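You operate a simulated robot arm through the tools that you are given. There is no shell and no other tool.

Carry out the task below with a simulated robot arm. There is one attempt and no reset: what you move stays moved.

## Task
Park the frame for cleaning and wipe the oil drip off its table.
Fine: low pressure, stroke to -40 mm, pressure off before the wipe; pad back where it lay. What is to be rubbed or washed off counts as gone when no trace of it is left.

It is judged by the outcome, as a careful person would: the job done as asked, and still so three seconds after it is handed in. It fails if anything else is knocked over, pushed out of place, dropped, spilled or broken.

## Robot
A 7-joint arm with a fingered hand, fixed in place. Base frame: the origin is on the floor under the middle of its stand, x ahead of it, y to its left, z up. Readings come in mm, degrees, newtons and seconds.
It reaches about 1023 mm from its shoulder. Its first joint turns from -166.0 to 166.0 degrees. Payload 4 kg.
Tool frame: the origin (TCP) lies between the finger pads and is the grasp point; the fingertips stand 30 mm ahead of it; z points along the fingers, y is the line along which they close. The gripper opens to 104 mm; its body begins 35 mm behind the TCP. The gripper is a hand of 4 fingers: y runs from the thumb to the fingers, the wrist lies at [-15, -113, -190] in the tool frame, and closing takes about 1.5 s.
Orientation is told as [roll, pitch, yaw] about the base's x, y, z axes, in that order, counted from this pose: with the fingers straight down and the wrist toward the robot, the tool's x, y and z point along [0, 1, 0], [1, 0, 0] and [0, 0, -1] of the base frame.

## Interface
- The arm moves only by the tool step_arm. Its arguments are lists of equal length, an entry for each row: "xyz": the shift along the tool's x, y, z in units of 200 mm (1.0 is 200 mm), a list of three; "angular": the turn, a rotation vector about the tool's x, y, z in units of 90 degrees (1.0 is 90 degrees), a list of three; "gripper": the opening, from 0 (shut) to 1 (fully open). In form: {"xyz": [[x, y, z], ...], "angular": [[wx, wy, wz], ...], "gripper": [gripper, ...]}. A call has 1 to 20 rows; each row is the pose to reach, as a shift and turn from the pose commanded when the call began, along the tool's axes at that moment. A call with a number of a shift or a turn outside -1 to 1 is refused whole. Rows are played at 5 a second. More than 50 mm and 8.6 degrees between two rows, or a gripper value outside its range, and nothing of the call is played. Where a pose cannot be reached the arm comes as near as it can. A force on the tool above 40 N (or 10 N above the force at the start of the call, whichever is more), or a blocked arm, ends the call early, and 0.2 s more pass. Each finger travels about 153 mm/s and halts on what it meets, pressing with about 24 N; the grip force reading is that of the motor and also rises with nothing between the fingers. The clock runs only during rows and for 0.2 s after the last one: add rows that repeat a pose to give the fingers time. It gives the time, the measured TCP pose, the force on the tool (base axes), the opening and the grip force at its end, in the units of the frame above (readings bear some noise), with the torque about the TCP (base axes, N m) and any sound that the robot's microphone picked up.
- Cameras (640 x 400 px; columns grow to the right, rows downward): "scene" is fixed at [50.3, -650.5, 1441.7]; the picture's right is [0.52, -0.85, 0.00], its down [-0.65, -0.40, -0.65] and it looks along [0.56, 0.34, -0.76] (base axes); focal length 255 px, centre (320, 200). "wrist" rides on the gripper at [61, -92, -130] in the tool frame; the picture's right is [-0.81, 0.27, -0.52], its down [-0.53, -0.71, 0.45] and it looks along [-0.24, 0.64, 0.72] (tool axes); focal length 275 px, centre (320, 200). There is no depth. A picture from a camera that has moved, and an enlarged one, comes with that camera's place and axes in the base frame and with its lens.
- grab_frame(camera): a new picture of that camera. It takes no simulated time.
- set_grasp(shape): the hand has 4 fingers and takes this shape, open, in about a second: jaw (thumb against the fingers, like two jaws); tri (thumb and two fingers); tip (a fingertip pinch); poke (one finger out to press); point (the index stretched); flat (the hand flat); cup (the hand cupped); fist (a fist). The gripper value then closes the fingers along that shape, each until it touches; the sizes above hold for jaw. It gives what a move gives, with no picture.
- inspect(camera, box): a new picture of the part [left, top, right, bottom] of that camera's present view, enlarged. It takes no simulated time.
- hand_in(): hands the job in; it is judged then, once.

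Nothing tells you positions but the pictures and the camera data. Unless the task says otherwise, let go and move clear before handing in.

The tools are called after ">>>" as a command line: name --argument value ..., lists and objects as JSON in quotes. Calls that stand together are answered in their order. step_arm: Moves the arm, as the interface text tells. Its arguments: {"type":"object","properties":{"xyz":{"type":"array","items":{"type":"array","items":{"type":"number"}}},"angular":{"type":"array","items":{"type":"array","items":{"type":"number"}}},"gripper":{"type":"array","items":{"type":"number"}}},"required":["xyz","angular","gripper"]} The other tools are called the same way: set_grasp (shape) gives the hand a shape; grab_frame (camera) takes a picture; inspect (camera, box) takes an enlarged picture of a part of a camera's view; hand_in () hands the job in.

At the start:

```text
time: 0.0
tool_pos: [121.1, -410.0, 1195.7]
tool_rot: [0.1, -0.1, 0.1]
force: [-0.4, -1.1, -0.4]
torque: [-0.02, -0.01, -0.06]
width: 103.6
finger_force: 0.0
shape: jaw
```

scene: 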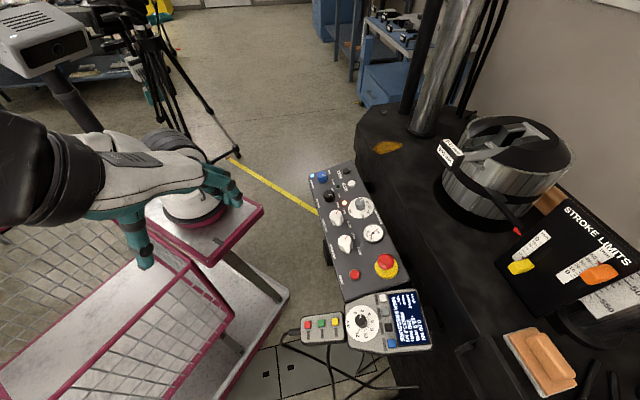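
wrist: 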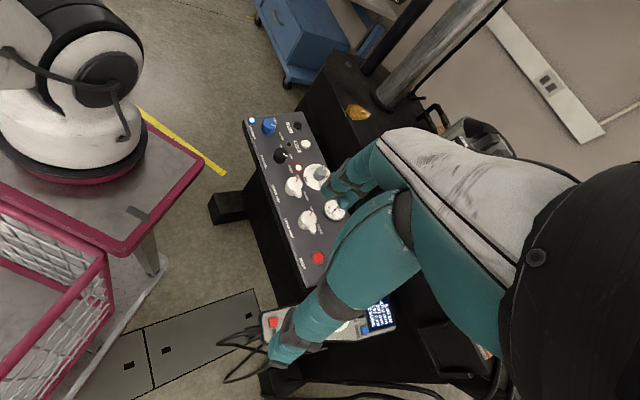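

I see a load frame with a control panel, a pendant box, a display, a stroke-limits plate with sliders, and an orange/tan pad at the lower right. I will look closer at each before moving.

>>> inspect --camera "scene" --box '[300, 150, 420, 290]'

>>> inspect --camera "scene" --box '[290, 270, 450, 370]'

>>> inspect --camera "scene" --box '[480, 180, 640, 280]'

>>> inspect --camera "scene" --box '[360, 90, 600, 240]'

>>> inspect --camera "scene" --box '[440, 280, 640, 400]'

```text
2.86 times, centred on (360, 220) of scene
camera zoom: at [50.3, -650.5, 1441.7], right [0.52, -0.85, 0.0], down [-0.65, -0.4, -0.65], along [0.56, 0.34, -0.76], focal length 727 px, centre (206, 143)
```

zoom: 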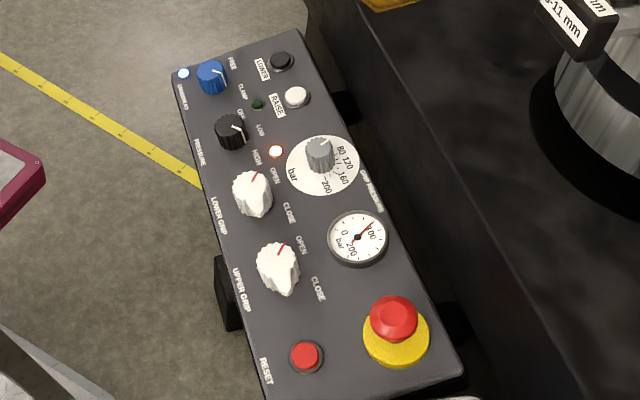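

```text
4.00 times, centred on (370, 320) of scene
camera zoom: at [50.3, -650.5, 1441.7], right [0.52, -0.85, 0.0], down [-0.65, -0.4, -0.65], along [0.56, 0.34, -0.76], focal length 1018 px, centre (120, -280)
```

zoom: 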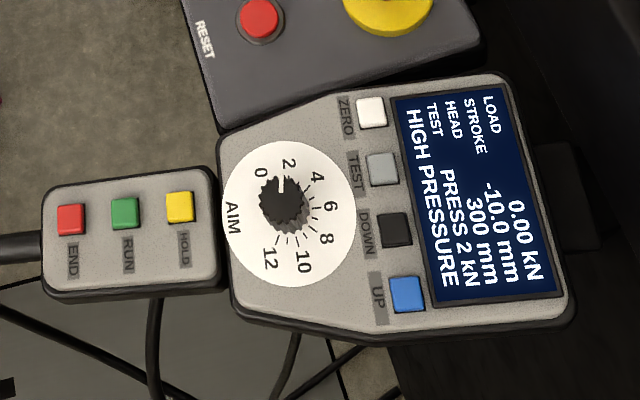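

```text
4.00 times, centred on (560, 230) of scene
camera zoom: at [50.3, -650.5, 1441.7], right [0.52, -0.85, 0.0], down [-0.65, -0.4, -0.65], along [0.56, 0.34, -0.76], focal length 1018 px, centre (-640, 80)
```

zoom: 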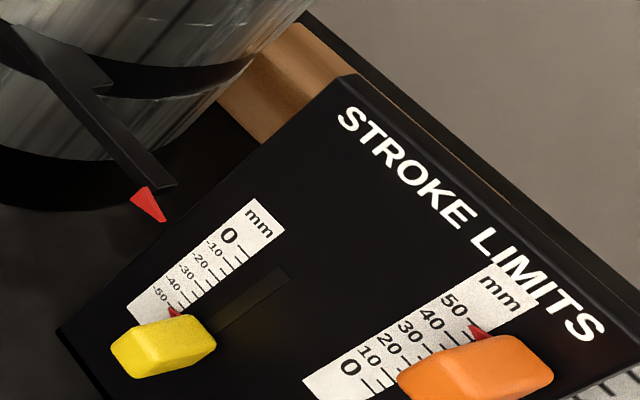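

```text
2.67 times, centred on (480, 165) of scene
camera zoom: at [50.3, -650.5, 1441.7], right [0.52, -0.85, 0.0], down [-0.65, -0.4, -0.65], along [0.56, 0.34, -0.76], focal length 679 px, centre (-107, 293)
```

zoom: 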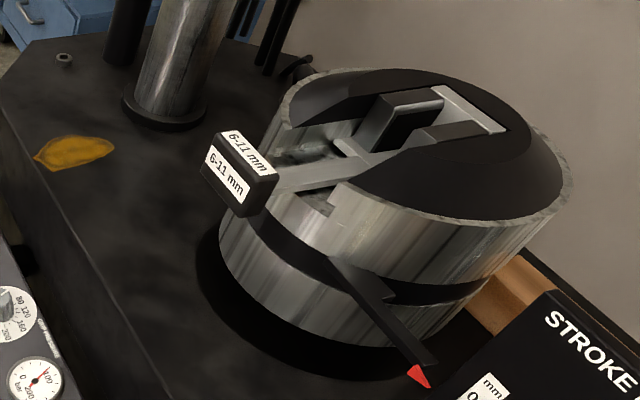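

```text
3.20 times, centred on (540, 340) of scene
camera zoom: at [50.3, -650.5, 1441.7], right [0.52, -0.85, 0.0], down [-0.65, -0.4, -0.65], along [0.56, 0.34, -0.76], focal length 815 px, centre (-384, -248)
```

zoom: 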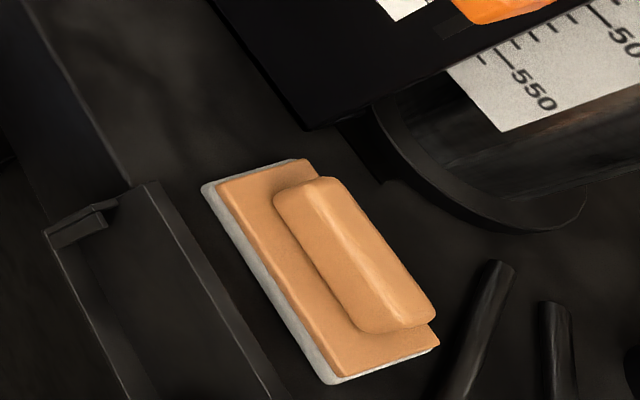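

The panel (about x 550, y -380, z 800) has the pressure knob at HIGH. The display reads stroke -10.0, the drip is on the black table (about 730, -490, 933) and the pad is at far right. I'll move closer to look with the wrist camera.

>>> step_arm --xyz '[[0.01, 0.2, 0.1], [0.02, 0.4, 0.2], [0.03, 0.6, 0.3], [0.04, 0.8, 0.4], [0.05, 1.0, 0.48]]' --angular '[[0, 0, 0], [0, 0, 0], [0, 0, 0], [0, 0, 0], [0, 0, 0]]' --gripper '[1, 1, 1, 1, 1]'

>>> grab_frame --camera "wrist"

>>> grab_frame --camera "scene"

```text
time: 1.2
tool_pos: [320.3, -401.8, 1097.8]
tool_rot: [0.1, 0.0, 0.0]
force: [0.5, 0.6, 0.0]
torque: [0.03, -0.02, -0.01]
width: 103.8
finger_force: 0.1
shape: jaw
```

```text
taken
camera wrist: at [231.2, -340.4, 1228.4], right [0.28, -0.81, 0.52], down [-0.71, -0.53, -0.46], along [0.64, -0.24, -0.73], focal length 275 px, centre (320, 200)
```

wrist: 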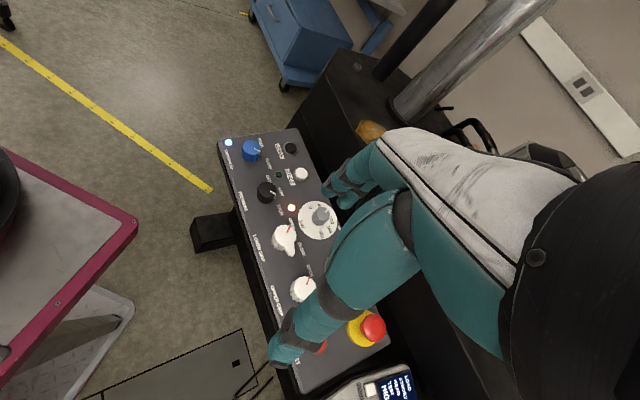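

```text
taken
```

scene: 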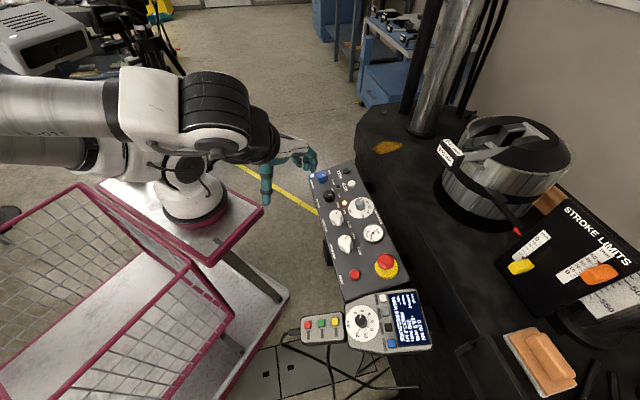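

The arm's own base is on the cart, and the panel lies roughly flat at z≈787, running diagonally. I'll inspect the panel and its labels enlarged.

>>> inspect --camera "scene" --box '[305, 160, 369, 200]'

>>> inspect --camera "scene" --box '[320, 190, 400, 240]'

>>> inspect --camera "wrist" --box '[200, 120, 344, 210]'

>>> inspect --camera "wrist" --box '[250, 180, 410, 280]'

```text
10.00 times, centred on (337, 180) of scene
camera zoom: at [50.3, -650.5, 1441.7], right [0.52, -0.85, 0.0], down [-0.65, -0.4, -0.65], along [0.56, 0.34, -0.76], focal length 2546 px, centre (150, 400)
```

zoom: 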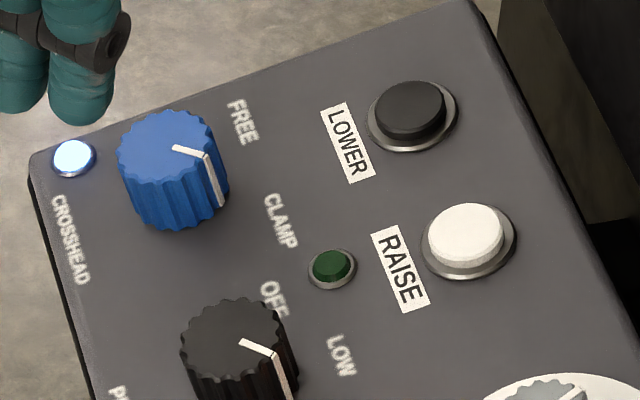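

```text
8.00 times, centred on (360, 215) of scene
camera zoom: at [50.3, -650.5, 1441.7], right [0.52, -0.85, 0.0], down [-0.65, -0.4, -0.65], along [0.56, 0.34, -0.76], focal length 2037 px, centre (0, 80)
```

zoom: 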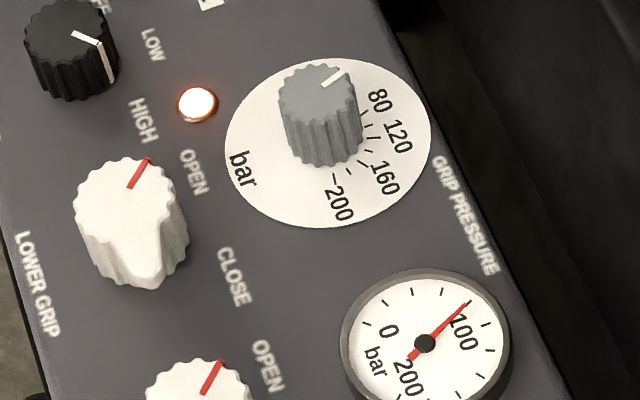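

```text
4.44 times, centred on (272, 165) of wrist
camera zoom: at [231.2, -340.4, 1228.4], right [0.28, -0.81, 0.52], down [-0.71, -0.53, -0.46], along [0.64, -0.24, -0.73], focal length 1224 px, centre (533, 356)
```

zoom: 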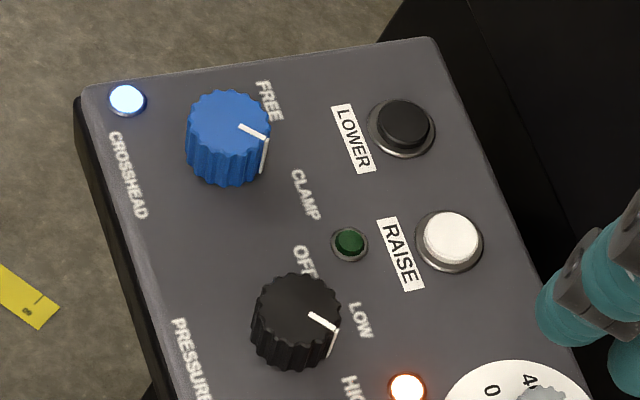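

```text
4.00 times, centred on (330, 230) of wrist
camera zoom: at [231.2, -340.4, 1228.4], right [0.28, -0.81, 0.52], down [-0.71, -0.53, -0.46], along [0.64, -0.24, -0.73], focal length 1101 px, centre (280, 80)
```

zoom: 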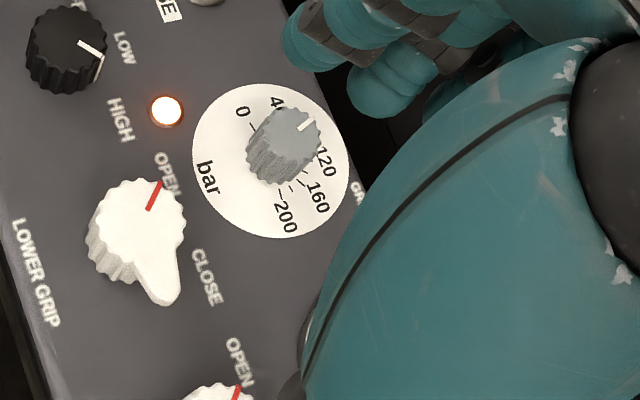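

The pressure knob's line points to HIGH with LOW one step counter-clockwise, so about 45° per step; the knob top is near (559, -378, 803). I'll try the tip shape in free air and see how the fingers stand.

>>> set_grasp --shape "tip"

>>> grab_frame --camera "wrist"

>>> inspect --camera "scene" --box '[220, 120, 348, 200]'

```text
time: 2.1
tool_pos: [321.7, -401.0, 1098.8]
tool_rot: [0.0, -0.1, 0.1]
force: [0.2, -0.7, -0.5]
torque: [0.0, -0.01, -0.01]
width: 103.8
finger_force: 0.1
shape: tip
```

```text
taken
camera wrist: at [230.8, -340.6, 1228.7], right [0.28, -0.81, 0.52], down [-0.71, -0.53, -0.46], along [0.64, -0.24, -0.73], focal length 275 px, centre (320, 200)
```

wrist: 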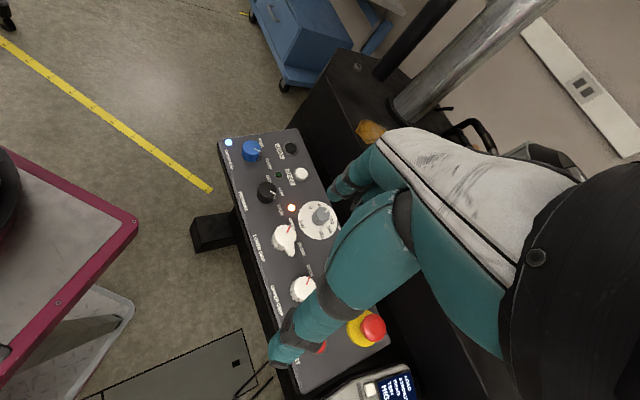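

```text
5.00 times, centred on (284, 160) of scene
camera zoom: at [50.3, -650.5, 1441.7], right [0.52, -0.85, 0.0], down [-0.65, -0.4, -0.65], along [0.56, 0.34, -0.76], focal length 1273 px, centre (500, 400)
```

zoom: 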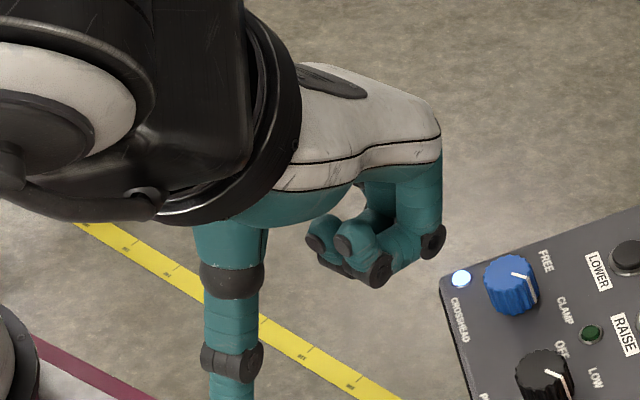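

The thumb points down and most fingers are curled; I'll partly close the pinch to see where the tips meet.

>>> step_arm --xyz '[[0, 0, 0], [0, 0, 0], [0, 0, 0], [0, 0, 0]]' --angular '[[0, 0, 0], [0, 0, 0], [0, 0, 0], [0, 0, 0]]' --gripper '[0.35, 0.35, 0.35, 0.35]'

>>> grab_frame --camera "wrist"

>>> inspect --camera "scene" --box '[220, 120, 348, 200]'

```text
time: 3.1
tool_pos: [321.8, -401.6, 1097.1]
tool_rot: [0.1, 0.0, 0.1]
force: [0.8, -0.4, 0.4]
torque: [-0.01, 0.02, -0.02]
width: 37.0
finger_force: 0.1
shape: tip
```

```text
taken
camera wrist: at [231.0, -340.6, 1228.6], right [0.28, -0.81, 0.52], down [-0.71, -0.53, -0.46], along [0.64, -0.24, -0.73], focal length 275 px, centre (320, 200)
```

wrist: 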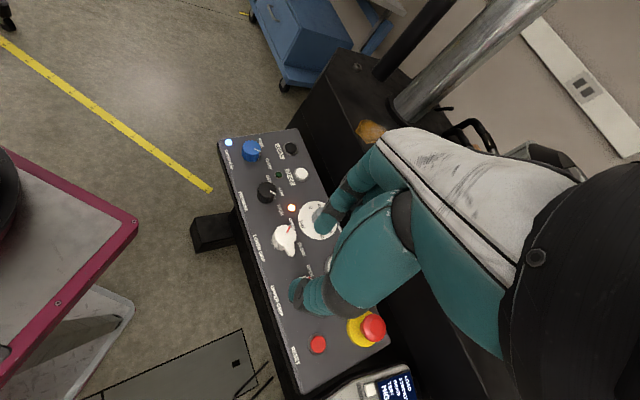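

```text
5.00 times, centred on (284, 160) of scene
camera zoom: at [50.3, -650.5, 1441.7], right [0.52, -0.85, 0.0], down [-0.65, -0.4, -0.65], along [0.56, 0.34, -0.76], focal length 1273 px, centre (500, 400)
```

zoom: 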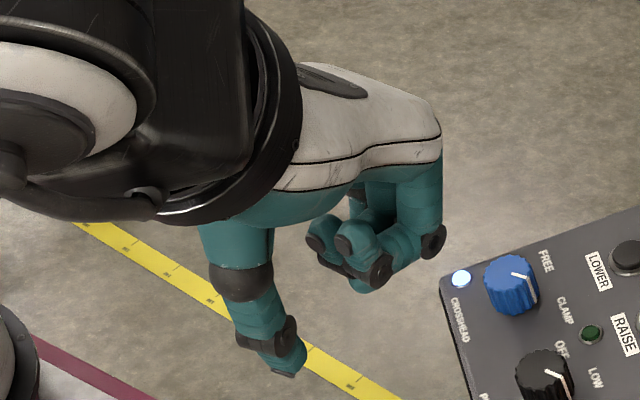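

The tips meet on the tool axis near z +26. I'll look closer at how the curled fingers hang relative to the tips.

>>> inspect --camera "scene" --box '[256, 140, 320, 200]'

>>> inspect --camera "wrist" --box '[260, 160, 420, 320]'

```text
6.67 times, centred on (288, 170) of scene
camera zoom: at [50.3, -650.5, 1441.7], right [0.52, -0.85, 0.0], down [-0.65, -0.4, -0.65], along [0.56, 0.34, -0.76], focal length 1697 px, centre (533, 400)
```

zoom: 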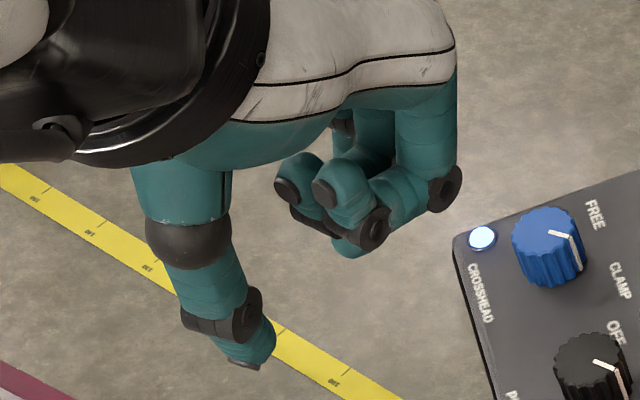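

```text
2.50 times, centred on (340, 240) of wrist
camera zoom: at [231.0, -340.6, 1228.6], right [0.28, -0.81, 0.52], down [-0.71, -0.53, -0.46], along [0.64, -0.24, -0.73], focal length 688 px, centre (270, 100)
```

zoom: 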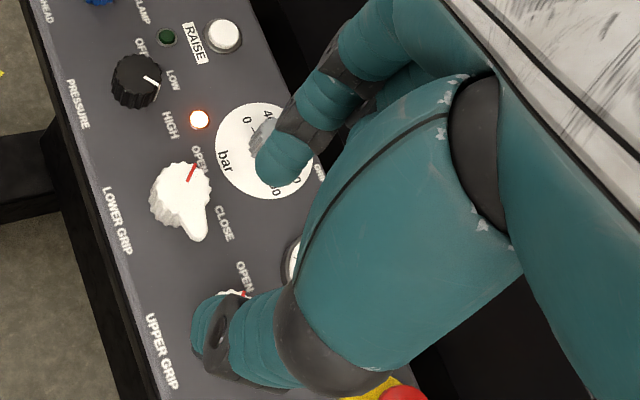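

In tip shape the two spare fingers hang curled on the tool's -x side, about 10 mm above the tip plane. I'll turn the hand 45° to line up with the panel and bring it above the pressure knob for a precise look.

>>> step_arm --xyz '[[0.017, 0.158, 0.083], [0.033, 0.317, 0.167], [0.05, 0.475, 0.25], [0.067, 0.633, 0.333], [0.083, 0.792, 0.417], [0.1, 0.95, 0.5], [0.1, 0.95, 0.5]]' --angular '[[0, 0, 0.083], [0, 0, 0.167], [0, 0, 0.25], [0, 0, 0.333], [0, 0, 0.417], [0, 0, 0.5], [0, 0, 0.5]]' --gripper '[0.6, 0.6, 0.6, 0.6, 0.6, 0.6, 0.6]'

>>> grab_frame --camera "wrist"

>>> grab_frame --camera "scene"

```text
time: 4.7
tool_pos: [518.5, -385.3, 1005.7]
tool_rot: [0.0, 0.3, -45.1]
force: [-0.1, 1.0, 0.2]
torque: [0.01, 0.02, 0.02]
width: 62.0
finger_force: 0.0
shape: tip
out of reach, approached as far as the arm can: row 5, 6, 7
```

```text
taken
camera wrist: at [497.7, -278.3, 1135.0], right [-0.38, -0.77, 0.52], down [-0.88, 0.13, -0.45], along [0.28, -0.63, -0.73], focal length 275 px, centre (320, 200)
```

wrist: 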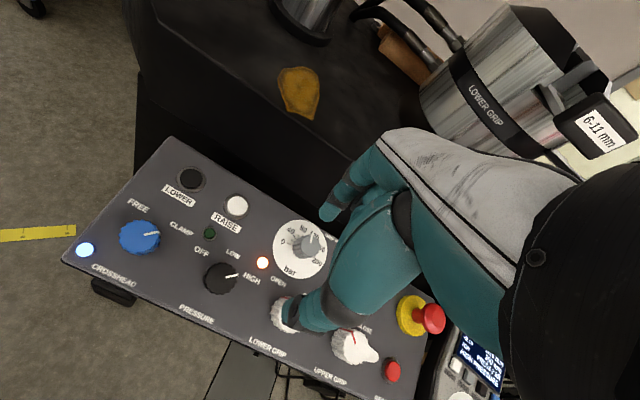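

```text
taken
```

scene: 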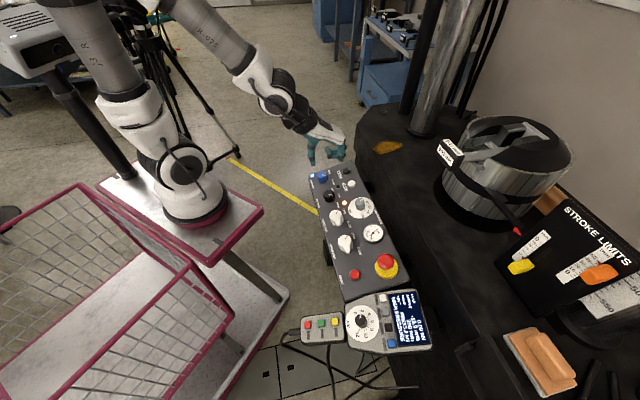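

The arm folded too close to its own shoulder at that height, but the pose is nearly reached. The panel is clearly visible now, so I'll enlarge it to fix the knob and button positions.

>>> inspect --camera "wrist" --box '[60, 130, 350, 330]'

>>> inspect --camera "wrist" --box '[150, 200, 310, 300]'

>>> inspect --camera "scene" --box '[310, 160, 400, 290]'

>>> inspect --camera "wrist" --box '[230, 40, 390, 140]'

```text
2.00 times, centred on (205, 230) of wrist
camera zoom: at [497.7, -278.3, 1135.0], right [-0.38, -0.77, 0.52], down [-0.88, 0.13, -0.45], along [0.28, -0.63, -0.73], focal length 551 px, centre (550, 140)
```

zoom: 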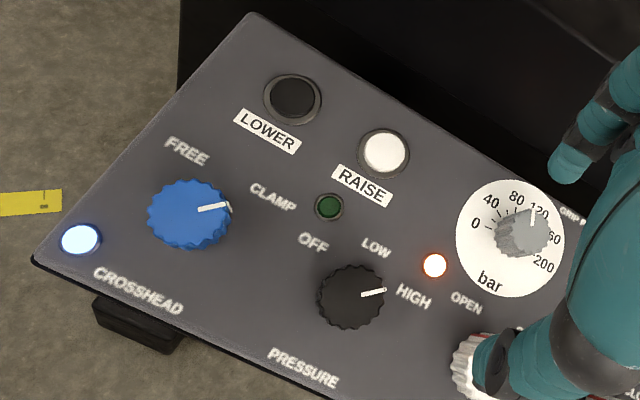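

```text
4.00 times, centred on (230, 250) of wrist
camera zoom: at [497.7, -278.3, 1135.0], right [-0.38, -0.77, 0.52], down [-0.88, 0.13, -0.45], along [0.28, -0.63, -0.73], focal length 1101 px, centre (680, 0)
```

zoom: 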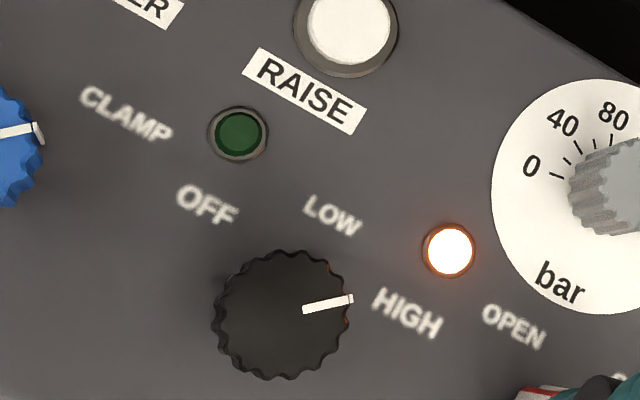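

```text
3.08 times, centred on (355, 225) of scene
camera zoom: at [50.3, -650.5, 1441.7], right [0.52, -0.85, 0.0], down [-0.65, -0.4, -0.65], along [0.56, 0.34, -0.76], focal length 783 px, centre (212, 123)
```

zoom: 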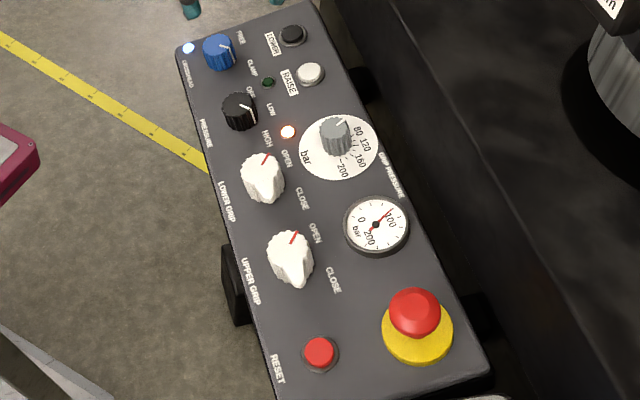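

```text
4.00 times, centred on (310, 90) of wrist
camera zoom: at [497.7, -278.3, 1135.0], right [-0.38, -0.77, 0.52], down [-0.88, 0.13, -0.45], along [0.28, -0.63, -0.73], focal length 1101 px, centre (360, 640)
```

zoom: 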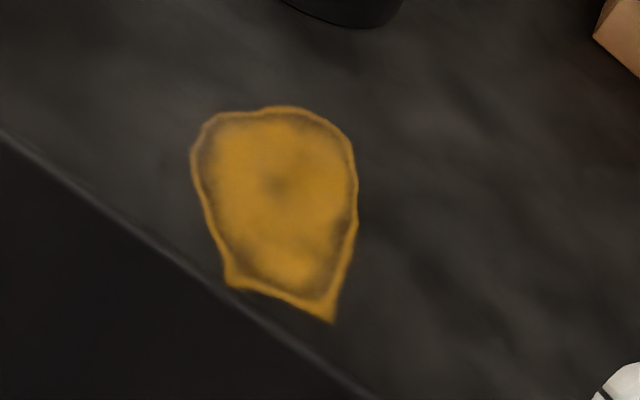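

The pressure knob top sits near (550, -376, 812), the panel surface near 791, the knob is about 40 mm across and its neighbours are 90 mm away. I'll move above it with yaw about -60° and check alignment.

>>> step_arm --xyz '[[0.048, 0.026, 0.143], [0.096, 0.052, 0.287], [0.144, 0.078, 0.43], [0.144, 0.078, 0.43]]' --angular '[[0, 0, 0.055], [0, 0, 0.11], [0, 0, 0.167], [0, 0, 0.167]]' --gripper '[0.75, 0.75, 0.75, 0.75]'

>>> grab_frame --camera "wrist"

>>> grab_frame --camera "scene"

```text
time: 5.7
tool_pos: [563.9, -391.2, 923.0]
tool_rot: [0.0, 0.0, -60.0]
force: [-0.2, -0.1, 0.6]
torque: [0.02, -0.01, -0.01]
width: 78.0
finger_force: 0.0
shape: tip
out of reach, approached as far as the arm can: row 1, 2, 3, 4
```

```text
taken
camera wrist: at [572.3, -281.0, 1054.1], right [-0.56, -0.64, 0.52], down [-0.82, 0.35, -0.45], along [0.11, -0.68, -0.73], focal length 275 px, centre (320, 200)
```

wrist: 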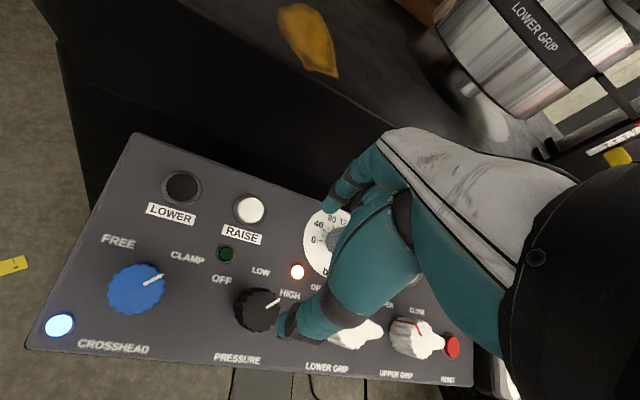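

```text
taken
```

scene: 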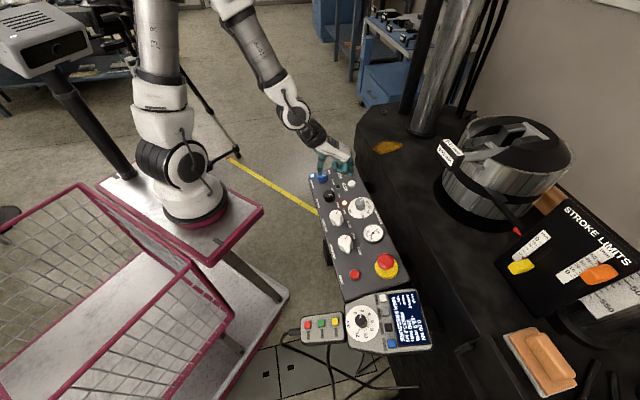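

The hand can't get closer at this yaw because the wrist would come too near the shoulder; yaw 0 to +45 should work. I'll check where the spare fingers hang so they stay clear of RAISE.

>>> inspect --camera "scene" --box '[296, 120, 376, 200]'

>>> inspect --camera "scene" --box '[312, 145, 360, 185]'

```text
5.00 times, centred on (336, 160) of scene
camera zoom: at [50.3, -650.5, 1441.7], right [0.52, -0.85, 0.0], down [-0.65, -0.4, -0.65], along [0.56, 0.34, -0.76], focal length 1273 px, centre (240, 400)
```

zoom: 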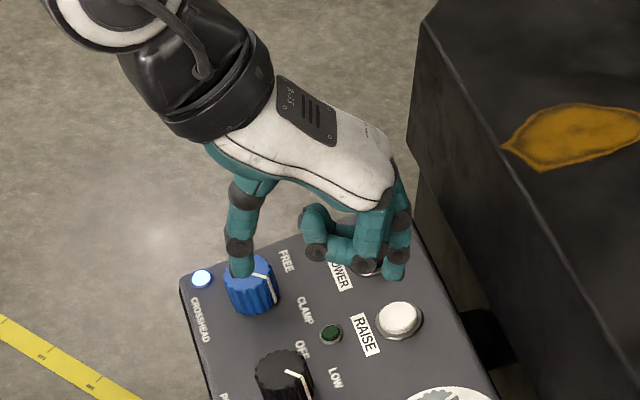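

```text
10.00 times, centred on (336, 165) of scene
camera zoom: at [50.3, -650.5, 1441.7], right [0.52, -0.85, 0.0], down [-0.65, -0.4, -0.65], along [0.56, 0.34, -0.76], focal length 2546 px, centre (160, 550)
```

zoom: 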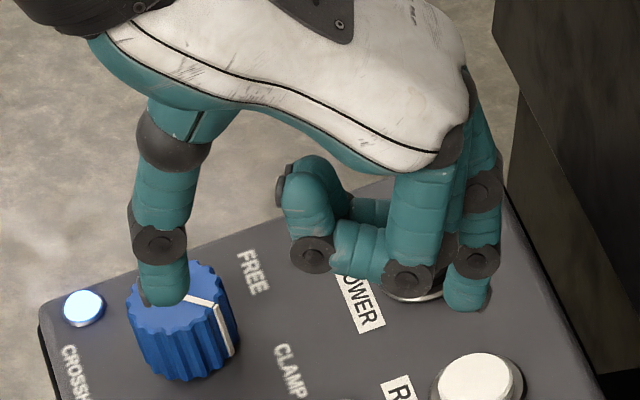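

The spare fingers hang about 30 mm above the pinch tips, so they clear everything. I'll turn back to yaw 0 above the knob.

>>> step_arm --xyz '[[0, 0, 0], [0, 0, 0], [0, 0, 0], [0, 0, 0], [0, 0, 0], [0, 0, 0], [0, 0, 0], [0, 0, 0], [0, 0, 0]]' --angular '[[0, 0, -0.083], [0, 0, -0.167], [0, 0, -0.25], [0, 0, -0.333], [0, 0, -0.417], [0, 0, -0.5], [0, 0, -0.583], [0, 0, -0.667], [0, 0, -0.667]]' --gripper '[0.75, 0.75, 0.75, 0.75, 0.75, 0.75, 0.75, 0.75, 0.75]'

>>> grab_frame --camera "wrist"

>>> inspect --camera "scene" --box '[280, 120, 400, 240]'

```text
time: 7.7
tool_pos: [564.5, -390.1, 921.3]
tool_rot: [0.1, 0.0, 0.1]
force: [0.0, -0.8, -0.3]
torque: [-0.01, 0.01, -0.03]
width: 77.8
finger_force: 0.0
shape: tip
```

```text
taken
camera wrist: at [474.5, -329.6, 1052.7], right [0.28, -0.81, 0.52], down [-0.71, -0.53, -0.46], along [0.64, -0.24, -0.73], focal length 275 px, centre (320, 200)
```

wrist: 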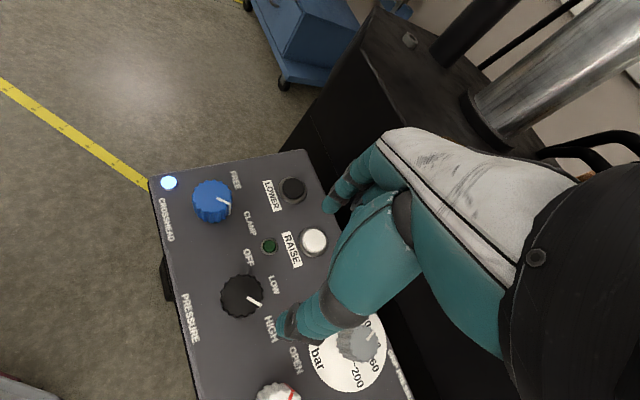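

```text
3.33 times, centred on (340, 180) of scene
camera zoom: at [50.3, -650.5, 1441.7], right [0.52, -0.85, 0.0], down [-0.65, -0.4, -0.65], along [0.56, 0.34, -0.76], focal length 849 px, centre (253, 267)
```

zoom: 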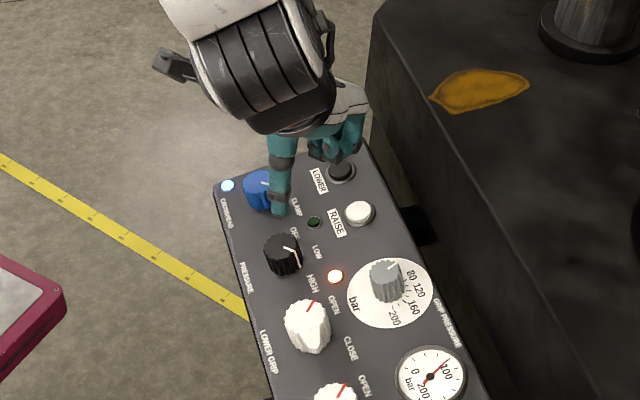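

The knob centre is confirmed at about (550, -376). I'll centre over it and lower until the fingertips straddle it near z 799.

>>> step_arm --xyz '[[0.073, -0.0715, 0.1], [0.073, -0.0715, 0.25], [0.073, -0.0715, 0.4], [0.073, -0.0715, 0.465], [0.073, -0.0715, 0.465]]' --angular '[[0, 0, 0], [0, 0, 0], [0, 0, 0], [0, 0, 0], [0, 0, 0]]' --gripper '[0.75, 0.75, 0.75, 0.75, 0.75]'

>>> grab_frame --camera "wrist"

>>> inspect --camera "scene" --box '[290, 140, 390, 240]'

```text
time: 8.9
tool_pos: [551.3, -374.3, 828.5]
tool_rot: [0.1, 0.0, 0.1]
force: [0.3, 0.9, -0.5]
torque: [0.0, -0.02, 0.02]
width: 77.8
finger_force: 0.1
shape: tip
```

```text
taken
camera wrist: at [460.5, -312.8, 958.9], right [0.28, -0.81, 0.52], down [-0.71, -0.53, -0.46], along [0.64, -0.24, -0.73], focal length 275 px, centre (320, 200)
```

wrist: 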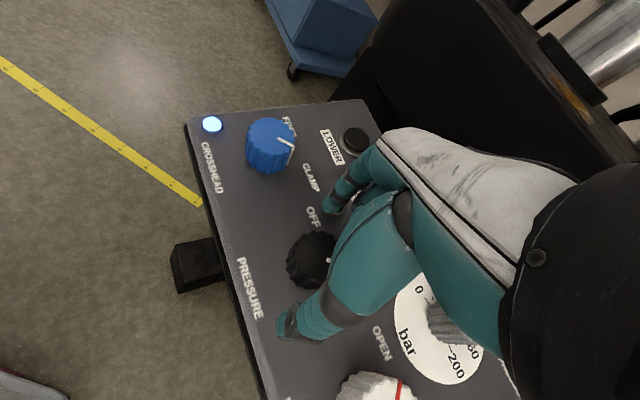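

```text
4.00 times, centred on (340, 190) of scene
camera zoom: at [50.3, -650.5, 1441.7], right [0.52, -0.85, 0.0], down [-0.65, -0.4, -0.65], along [0.56, 0.34, -0.76], focal length 1018 px, centre (240, 240)
```

zoom: 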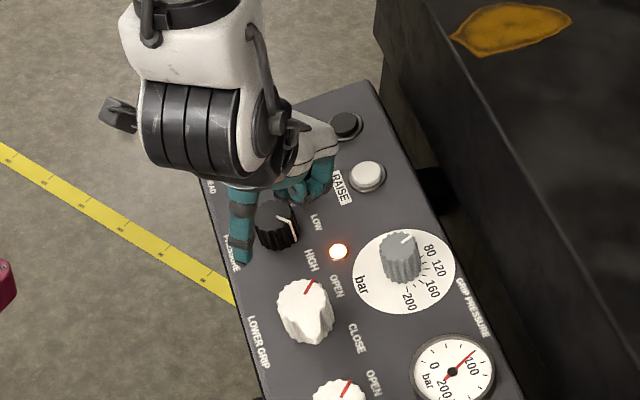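

The thumb and index straddle the knob well. I'll close on it and check.

>>> step_arm --xyz '[[0, 0, 0], [0, 0, 0], [0, 0, 0], [0, 0, 0], [0, 0, 0], [0, 0, 0]]' --angular '[[0, 0, 0], [0, 0, 0], [0, 0, 0], [0, 0, 0], [0, 0, 0], [0, 0, 0]]' --gripper '[0.1, 0.1, 0.1, 0.1, 0.1, 0.1]'

>>> grab_frame --camera "wrist"

>>> inspect --camera "scene" --box '[290, 140, 390, 240]'

```text
time: 10.3
tool_pos: [550.6, -374.3, 829.3]
tool_rot: [0.1, 0.1, -0.1]
force: [-3.0, -0.1, -1.1]
torque: [0.02, -0.11, 0.02]
width: 23.1
finger_force: 24.1
shape: tip
```

```text
taken
camera wrist: at [460.4, -312.9, 959.1], right [0.28, -0.81, 0.52], down [-0.71, -0.53, -0.46], along [0.64, -0.24, -0.73], focal length 275 px, centre (320, 200)
```

wrist: 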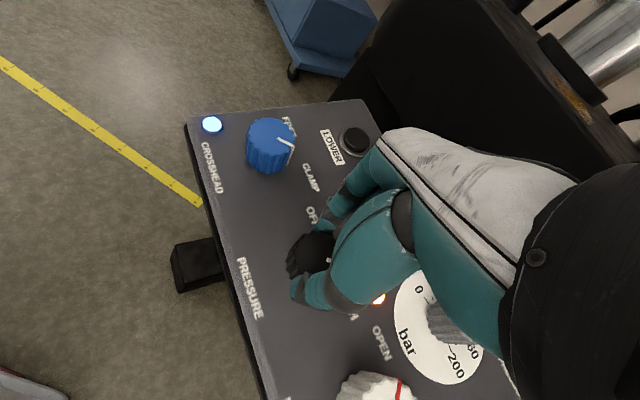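

```text
4.00 times, centred on (340, 190) of scene
camera zoom: at [50.3, -650.5, 1441.7], right [0.52, -0.85, 0.0], down [-0.65, -0.4, -0.65], along [0.56, 0.34, -0.76], focal length 1018 px, centre (240, 240)
```

zoom: 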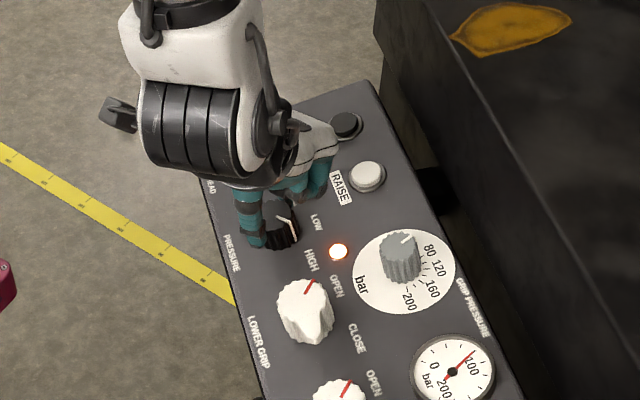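

The fingers hold the knob with about 24 N. Now I turn it counter-clockwise 45°, HIGH to LOW.

>>> step_arm --xyz '[[0, 0, 0], [0, 0, 0], [0, 0, 0], [0, 0, 0], [0, 0, 0], [0, 0, 0], [0, 0, 0], [0, 0, 0], [0, 0, 0], [0, 0, 0], [0, 0, 0]]' --angular '[[0, 0, -0.05], [0, 0, -0.1], [0, 0, -0.15], [0, 0, -0.2], [0, 0, -0.25], [0, 0, -0.3], [0, 0, -0.35], [0, 0, -0.4], [0, 0, -0.45], [0, 0, -0.5], [0, 0, -0.5]]' --gripper '[0.1, 0.1, 0.1, 0.1, 0.1, 0.1, 0.1, 0.1, 0.1, 0.1, 0.1]'

>>> grab_frame --camera "wrist"

>>> inspect --camera "scene" --box '[290, 140, 390, 240]'

>>> inspect --camera "scene" --box '[340, 280, 440, 360]'

```text
time: 12.7
tool_pos: [550.8, -375.6, 829.1]
tool_rot: [0.1, 0.0, 45.2]
force: [-6.4, -2.2, -5.9]
torque: [-0.28, 0.34, -0.11]
width: 24.3
finger_force: 24.2
shape: tip
```

```text
taken
camera wrist: at [444.4, -398.1, 960.1], right [0.77, -0.38, 0.52], down [-0.13, -0.88, -0.46], along [0.63, 0.28, -0.72], focal length 275 px, centre (320, 200)
```

wrist: 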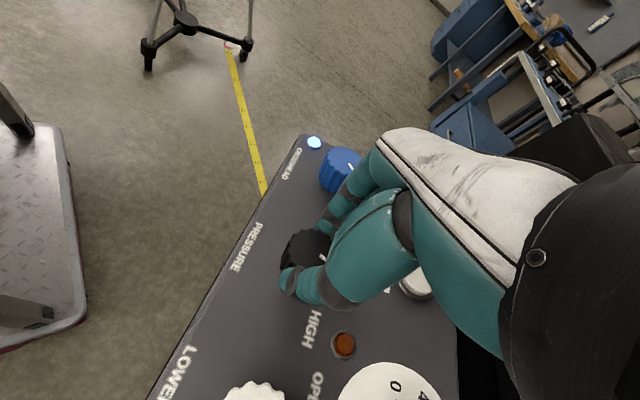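

```text
4.00 times, centred on (340, 190) of scene
camera zoom: at [50.3, -650.5, 1441.7], right [0.52, -0.85, 0.0], down [-0.65, -0.4, -0.65], along [0.56, 0.34, -0.76], focal length 1018 px, centre (240, 240)
```

zoom: 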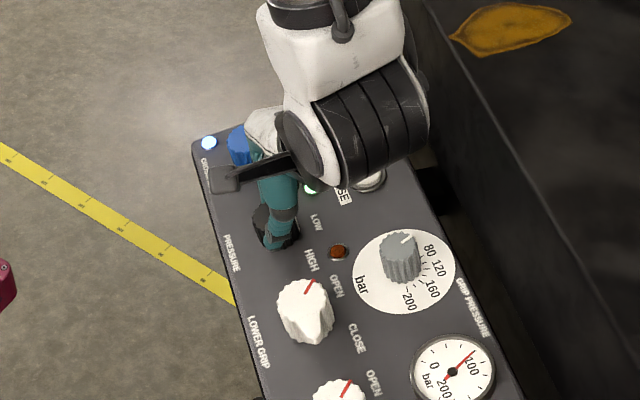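

```text
5.00 times, centred on (390, 320) of scene
camera zoom: at [50.3, -650.5, 1441.7], right [0.52, -0.85, 0.0], down [-0.65, -0.4, -0.65], along [0.56, 0.34, -0.76], focal length 1273 px, centre (-30, -400)
```

zoom: 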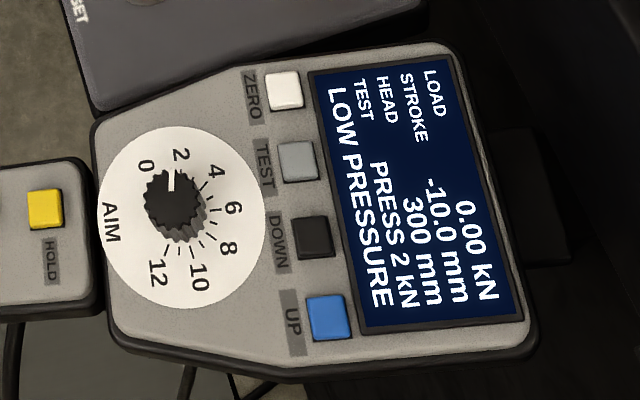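

The display now reads LOW PRESSURE, the orange HIGH lamp is off and the green LOW lamp is lit. I'll release and lift straight up.

>>> step_arm --xyz '[[0, 0, 0], [0, 0, 0], [0, 0, 0], [0, 0, 0], [0, 0, -0.1], [0, 0, -0.3], [0, 0, -0.5], [0, 0, -0.7]]' --angular '[[0, 0, 0], [0, 0, 0], [0, 0, 0], [0, 0, 0], [0, 0, 0], [0, 0, 0], [0, 0, 0], [0, 0, 0]]' --gripper '[0.75, 0.75, 0.75, 0.75, 0.75, 0.75, 0.75, 0.75]'

>>> grab_frame --camera "wrist"

>>> grab_frame --camera "scene"

```text
time: 14.5
tool_pos: [553.2, -377.1, 970.4]
tool_rot: [0.1, 0.0, 45.1]
force: [-0.4, -0.2, 0.3]
torque: [-0.01, -0.02, -0.02]
width: 77.8
finger_force: 0.0
shape: tip
```

```text
taken
camera wrist: at [445.5, -399.0, 1100.3], right [0.77, -0.38, 0.52], down [-0.13, -0.88, -0.46], along [0.63, 0.29, -0.73], focal length 275 px, centre (320, 200)
```

wrist: 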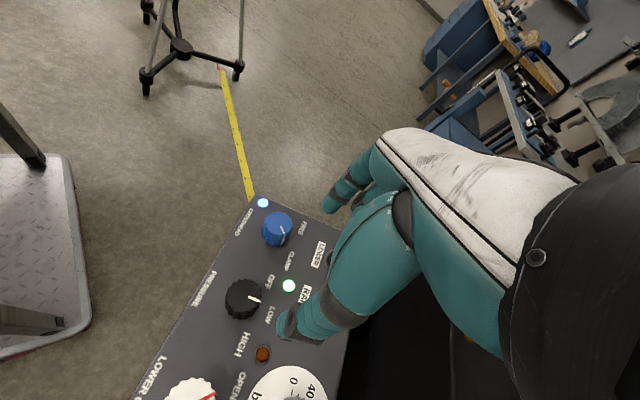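

```text
taken
```

scene: 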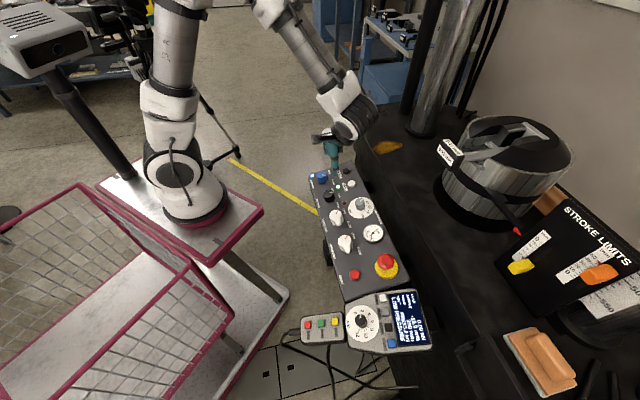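

The knob now sits at LOW. Next I head over toward the pendant, turning the hand so the wrist stays on the robot's side.

>>> step_arm --xyz '[[0, 0, -0.1], [0, -0.05, -0.25], [0.0, -0.15, -0.4], [0.002, -0.25, -0.4], [0.004, -0.35, -0.4], [0.006, -0.45, -0.4], [0.008, -0.55, -0.4], [0.01, -0.65, -0.4], [0.012, -0.75, -0.4], [0.014, -0.85, -0.4], [0.016, -0.92, -0.4], [0.018, -0.972, -0.4]]' --angular '[[0, 0, 0.083], [0, 0, 0.167], [0, 0, 0.25], [0, 0, 0.333], [0, 0, 0.417], [0, 0, 0.5], [0, 0, 0.583], [0, 0, 0.667], [0, 0, 0.75], [0, 0, 0.833], [0, 0, 0.917], [0, 0, 1.0]]' --gripper '[0.75, 0.75, 0.75, 0.75, 0.75, 0.75, 0.75, 0.75, 0.75, 0.75, 0.75, 0.75]'

>>> set_grasp --shape "poke"

>>> grab_frame --camera "wrist"

>>> grab_frame --camera "scene"

```text
time: 17.1
tool_pos: [412.0, -510.3, 1048.7]
tool_rot: [0.1, 0.1, -45.1]
force: [1.0, -0.8, -0.4]
torque: [0.01, 0.01, -0.05]
width: 77.9
finger_force: 0.1
shape: tip
```

```text
time: 18.0
tool_pos: [411.7, -511.4, 1048.0]
tool_rot: [-0.1, 0.0, -44.9]
force: [0.3, -0.1, -0.2]
torque: [-0.01, -0.01, 0.0]
width: 0.0
finger_force: 0.0
shape: poke
```

```text
taken
camera wrist: at [391.8, -403.4, 1178.8], right [-0.38, -0.77, 0.52], down [-0.88, 0.13, -0.45], along [0.28, -0.63, -0.73], focal length 275 px, centre (320, 200)
```

wrist: 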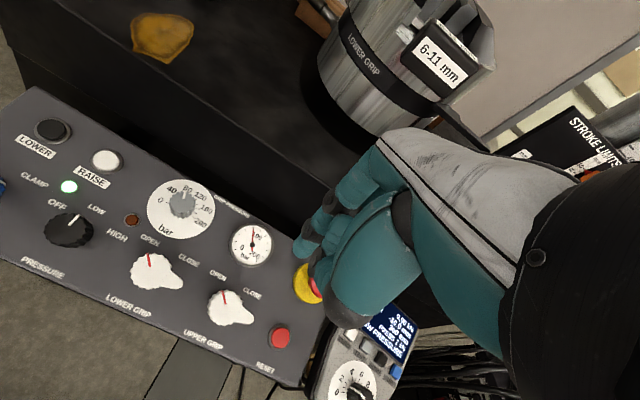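

```text
taken
```

scene: 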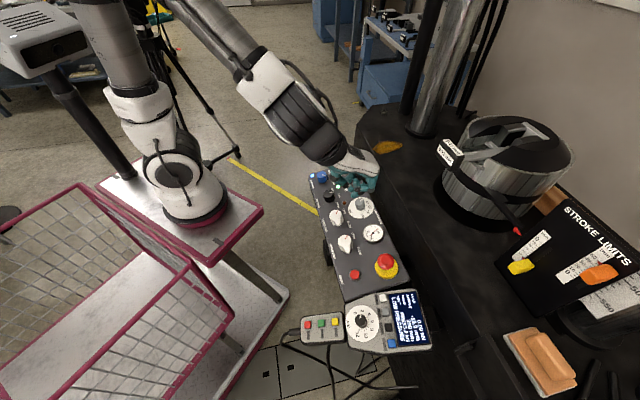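

I set the poke shape; now I'll look at where the poking finger ends relative to the tool axis.

>>> inspect --camera "scene" --box '[320, 140, 400, 210]'

>>> inspect --camera "wrist" --box '[270, 140, 430, 340]'

>>> inspect --camera "wrist" --box '[300, 290, 440, 400]'

```text
5.71 times, centred on (360, 175) of scene
camera zoom: at [50.3, -650.5, 1441.7], right [0.52, -0.85, 0.0], down [-0.65, -0.4, -0.65], along [0.56, 0.34, -0.76], focal length 1455 px, centre (91, 343)
```

zoom: 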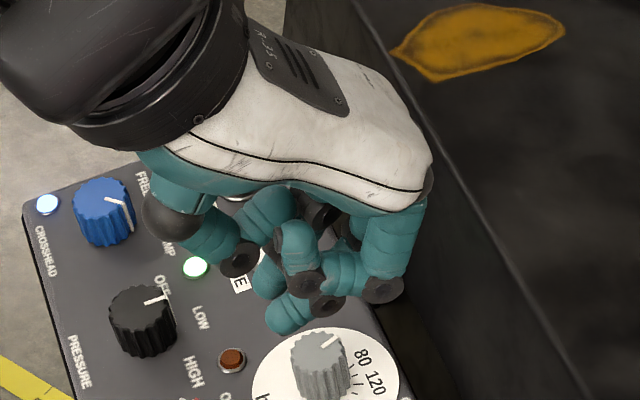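

```text
2.00 times, centred on (350, 240) of wrist
camera zoom: at [391.8, -403.4, 1178.8], right [-0.38, -0.77, 0.52], down [-0.88, 0.13, -0.45], along [0.28, -0.63, -0.73], focal length 551 px, centre (260, 120)
```

zoom: 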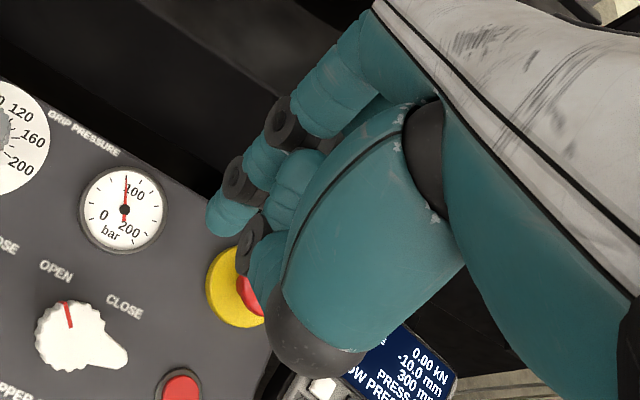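

```text
3.64 times, centred on (370, 345) of wrist
camera zoom: at [391.8, -403.4, 1178.8], right [-0.38, -0.77, 0.52], down [-0.88, 0.13, -0.45], along [0.28, -0.63, -0.73], focal length 1001 px, centre (138, -327)
```

zoom: 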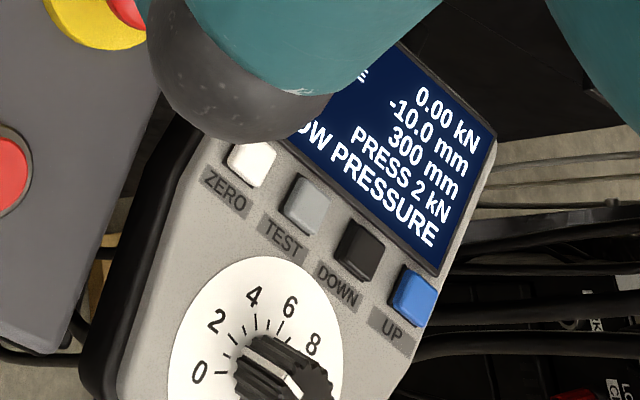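

The poke fingertip sits at about tool (1, 9, 46), and the DOWN button is near (267, -701, 818). I'll go above the pendant with the hand turned to yaw -90, from where the display should stay visible to the wrist camera.

>>> step_arm --xyz '[[-0.13, 0.012, 0], [-0.26, 0.024, 0], [-0.39, 0.035, 0], [-0.52, 0.047, 0], [-0.65, 0.06, 0], [-0.778, 0.07, 0]]' --angular '[[0, 0, 0.083], [0, 0, 0.167], [0, 0, 0.25], [0, 0, 0.333], [0, 0, 0.417], [0, 0, 0.5]]' --gripper '[1, 1, 1, 1, 1, 1]'

>>> grab_frame --camera "wrist"

>>> grab_frame --camera "scene"

```text
time: 19.4
tool_pos: [309.4, -632.0, 1049.5]
tool_rot: [0.1, -0.1, -90.1]
force: [-0.2, -0.3, 0.3]
torque: [-0.01, -0.03, -0.02]
width: 0.4
finger_force: 0.1
shape: poke
```

```text
taken
camera wrist: at [372.8, -540.3, 1179.8], right [-0.81, -0.27, 0.52], down [-0.53, 0.71, -0.46], along [-0.24, -0.64, -0.72], focal length 275 px, centre (320, 200)
```

wrist: 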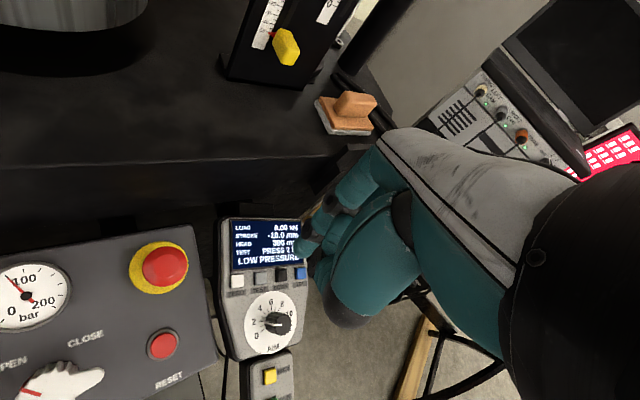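

```text
taken
```

scene: 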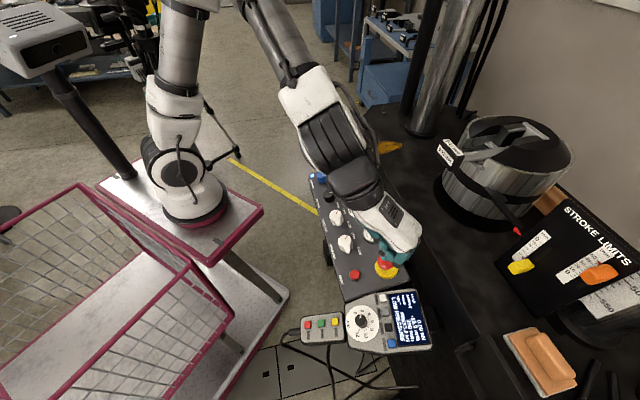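

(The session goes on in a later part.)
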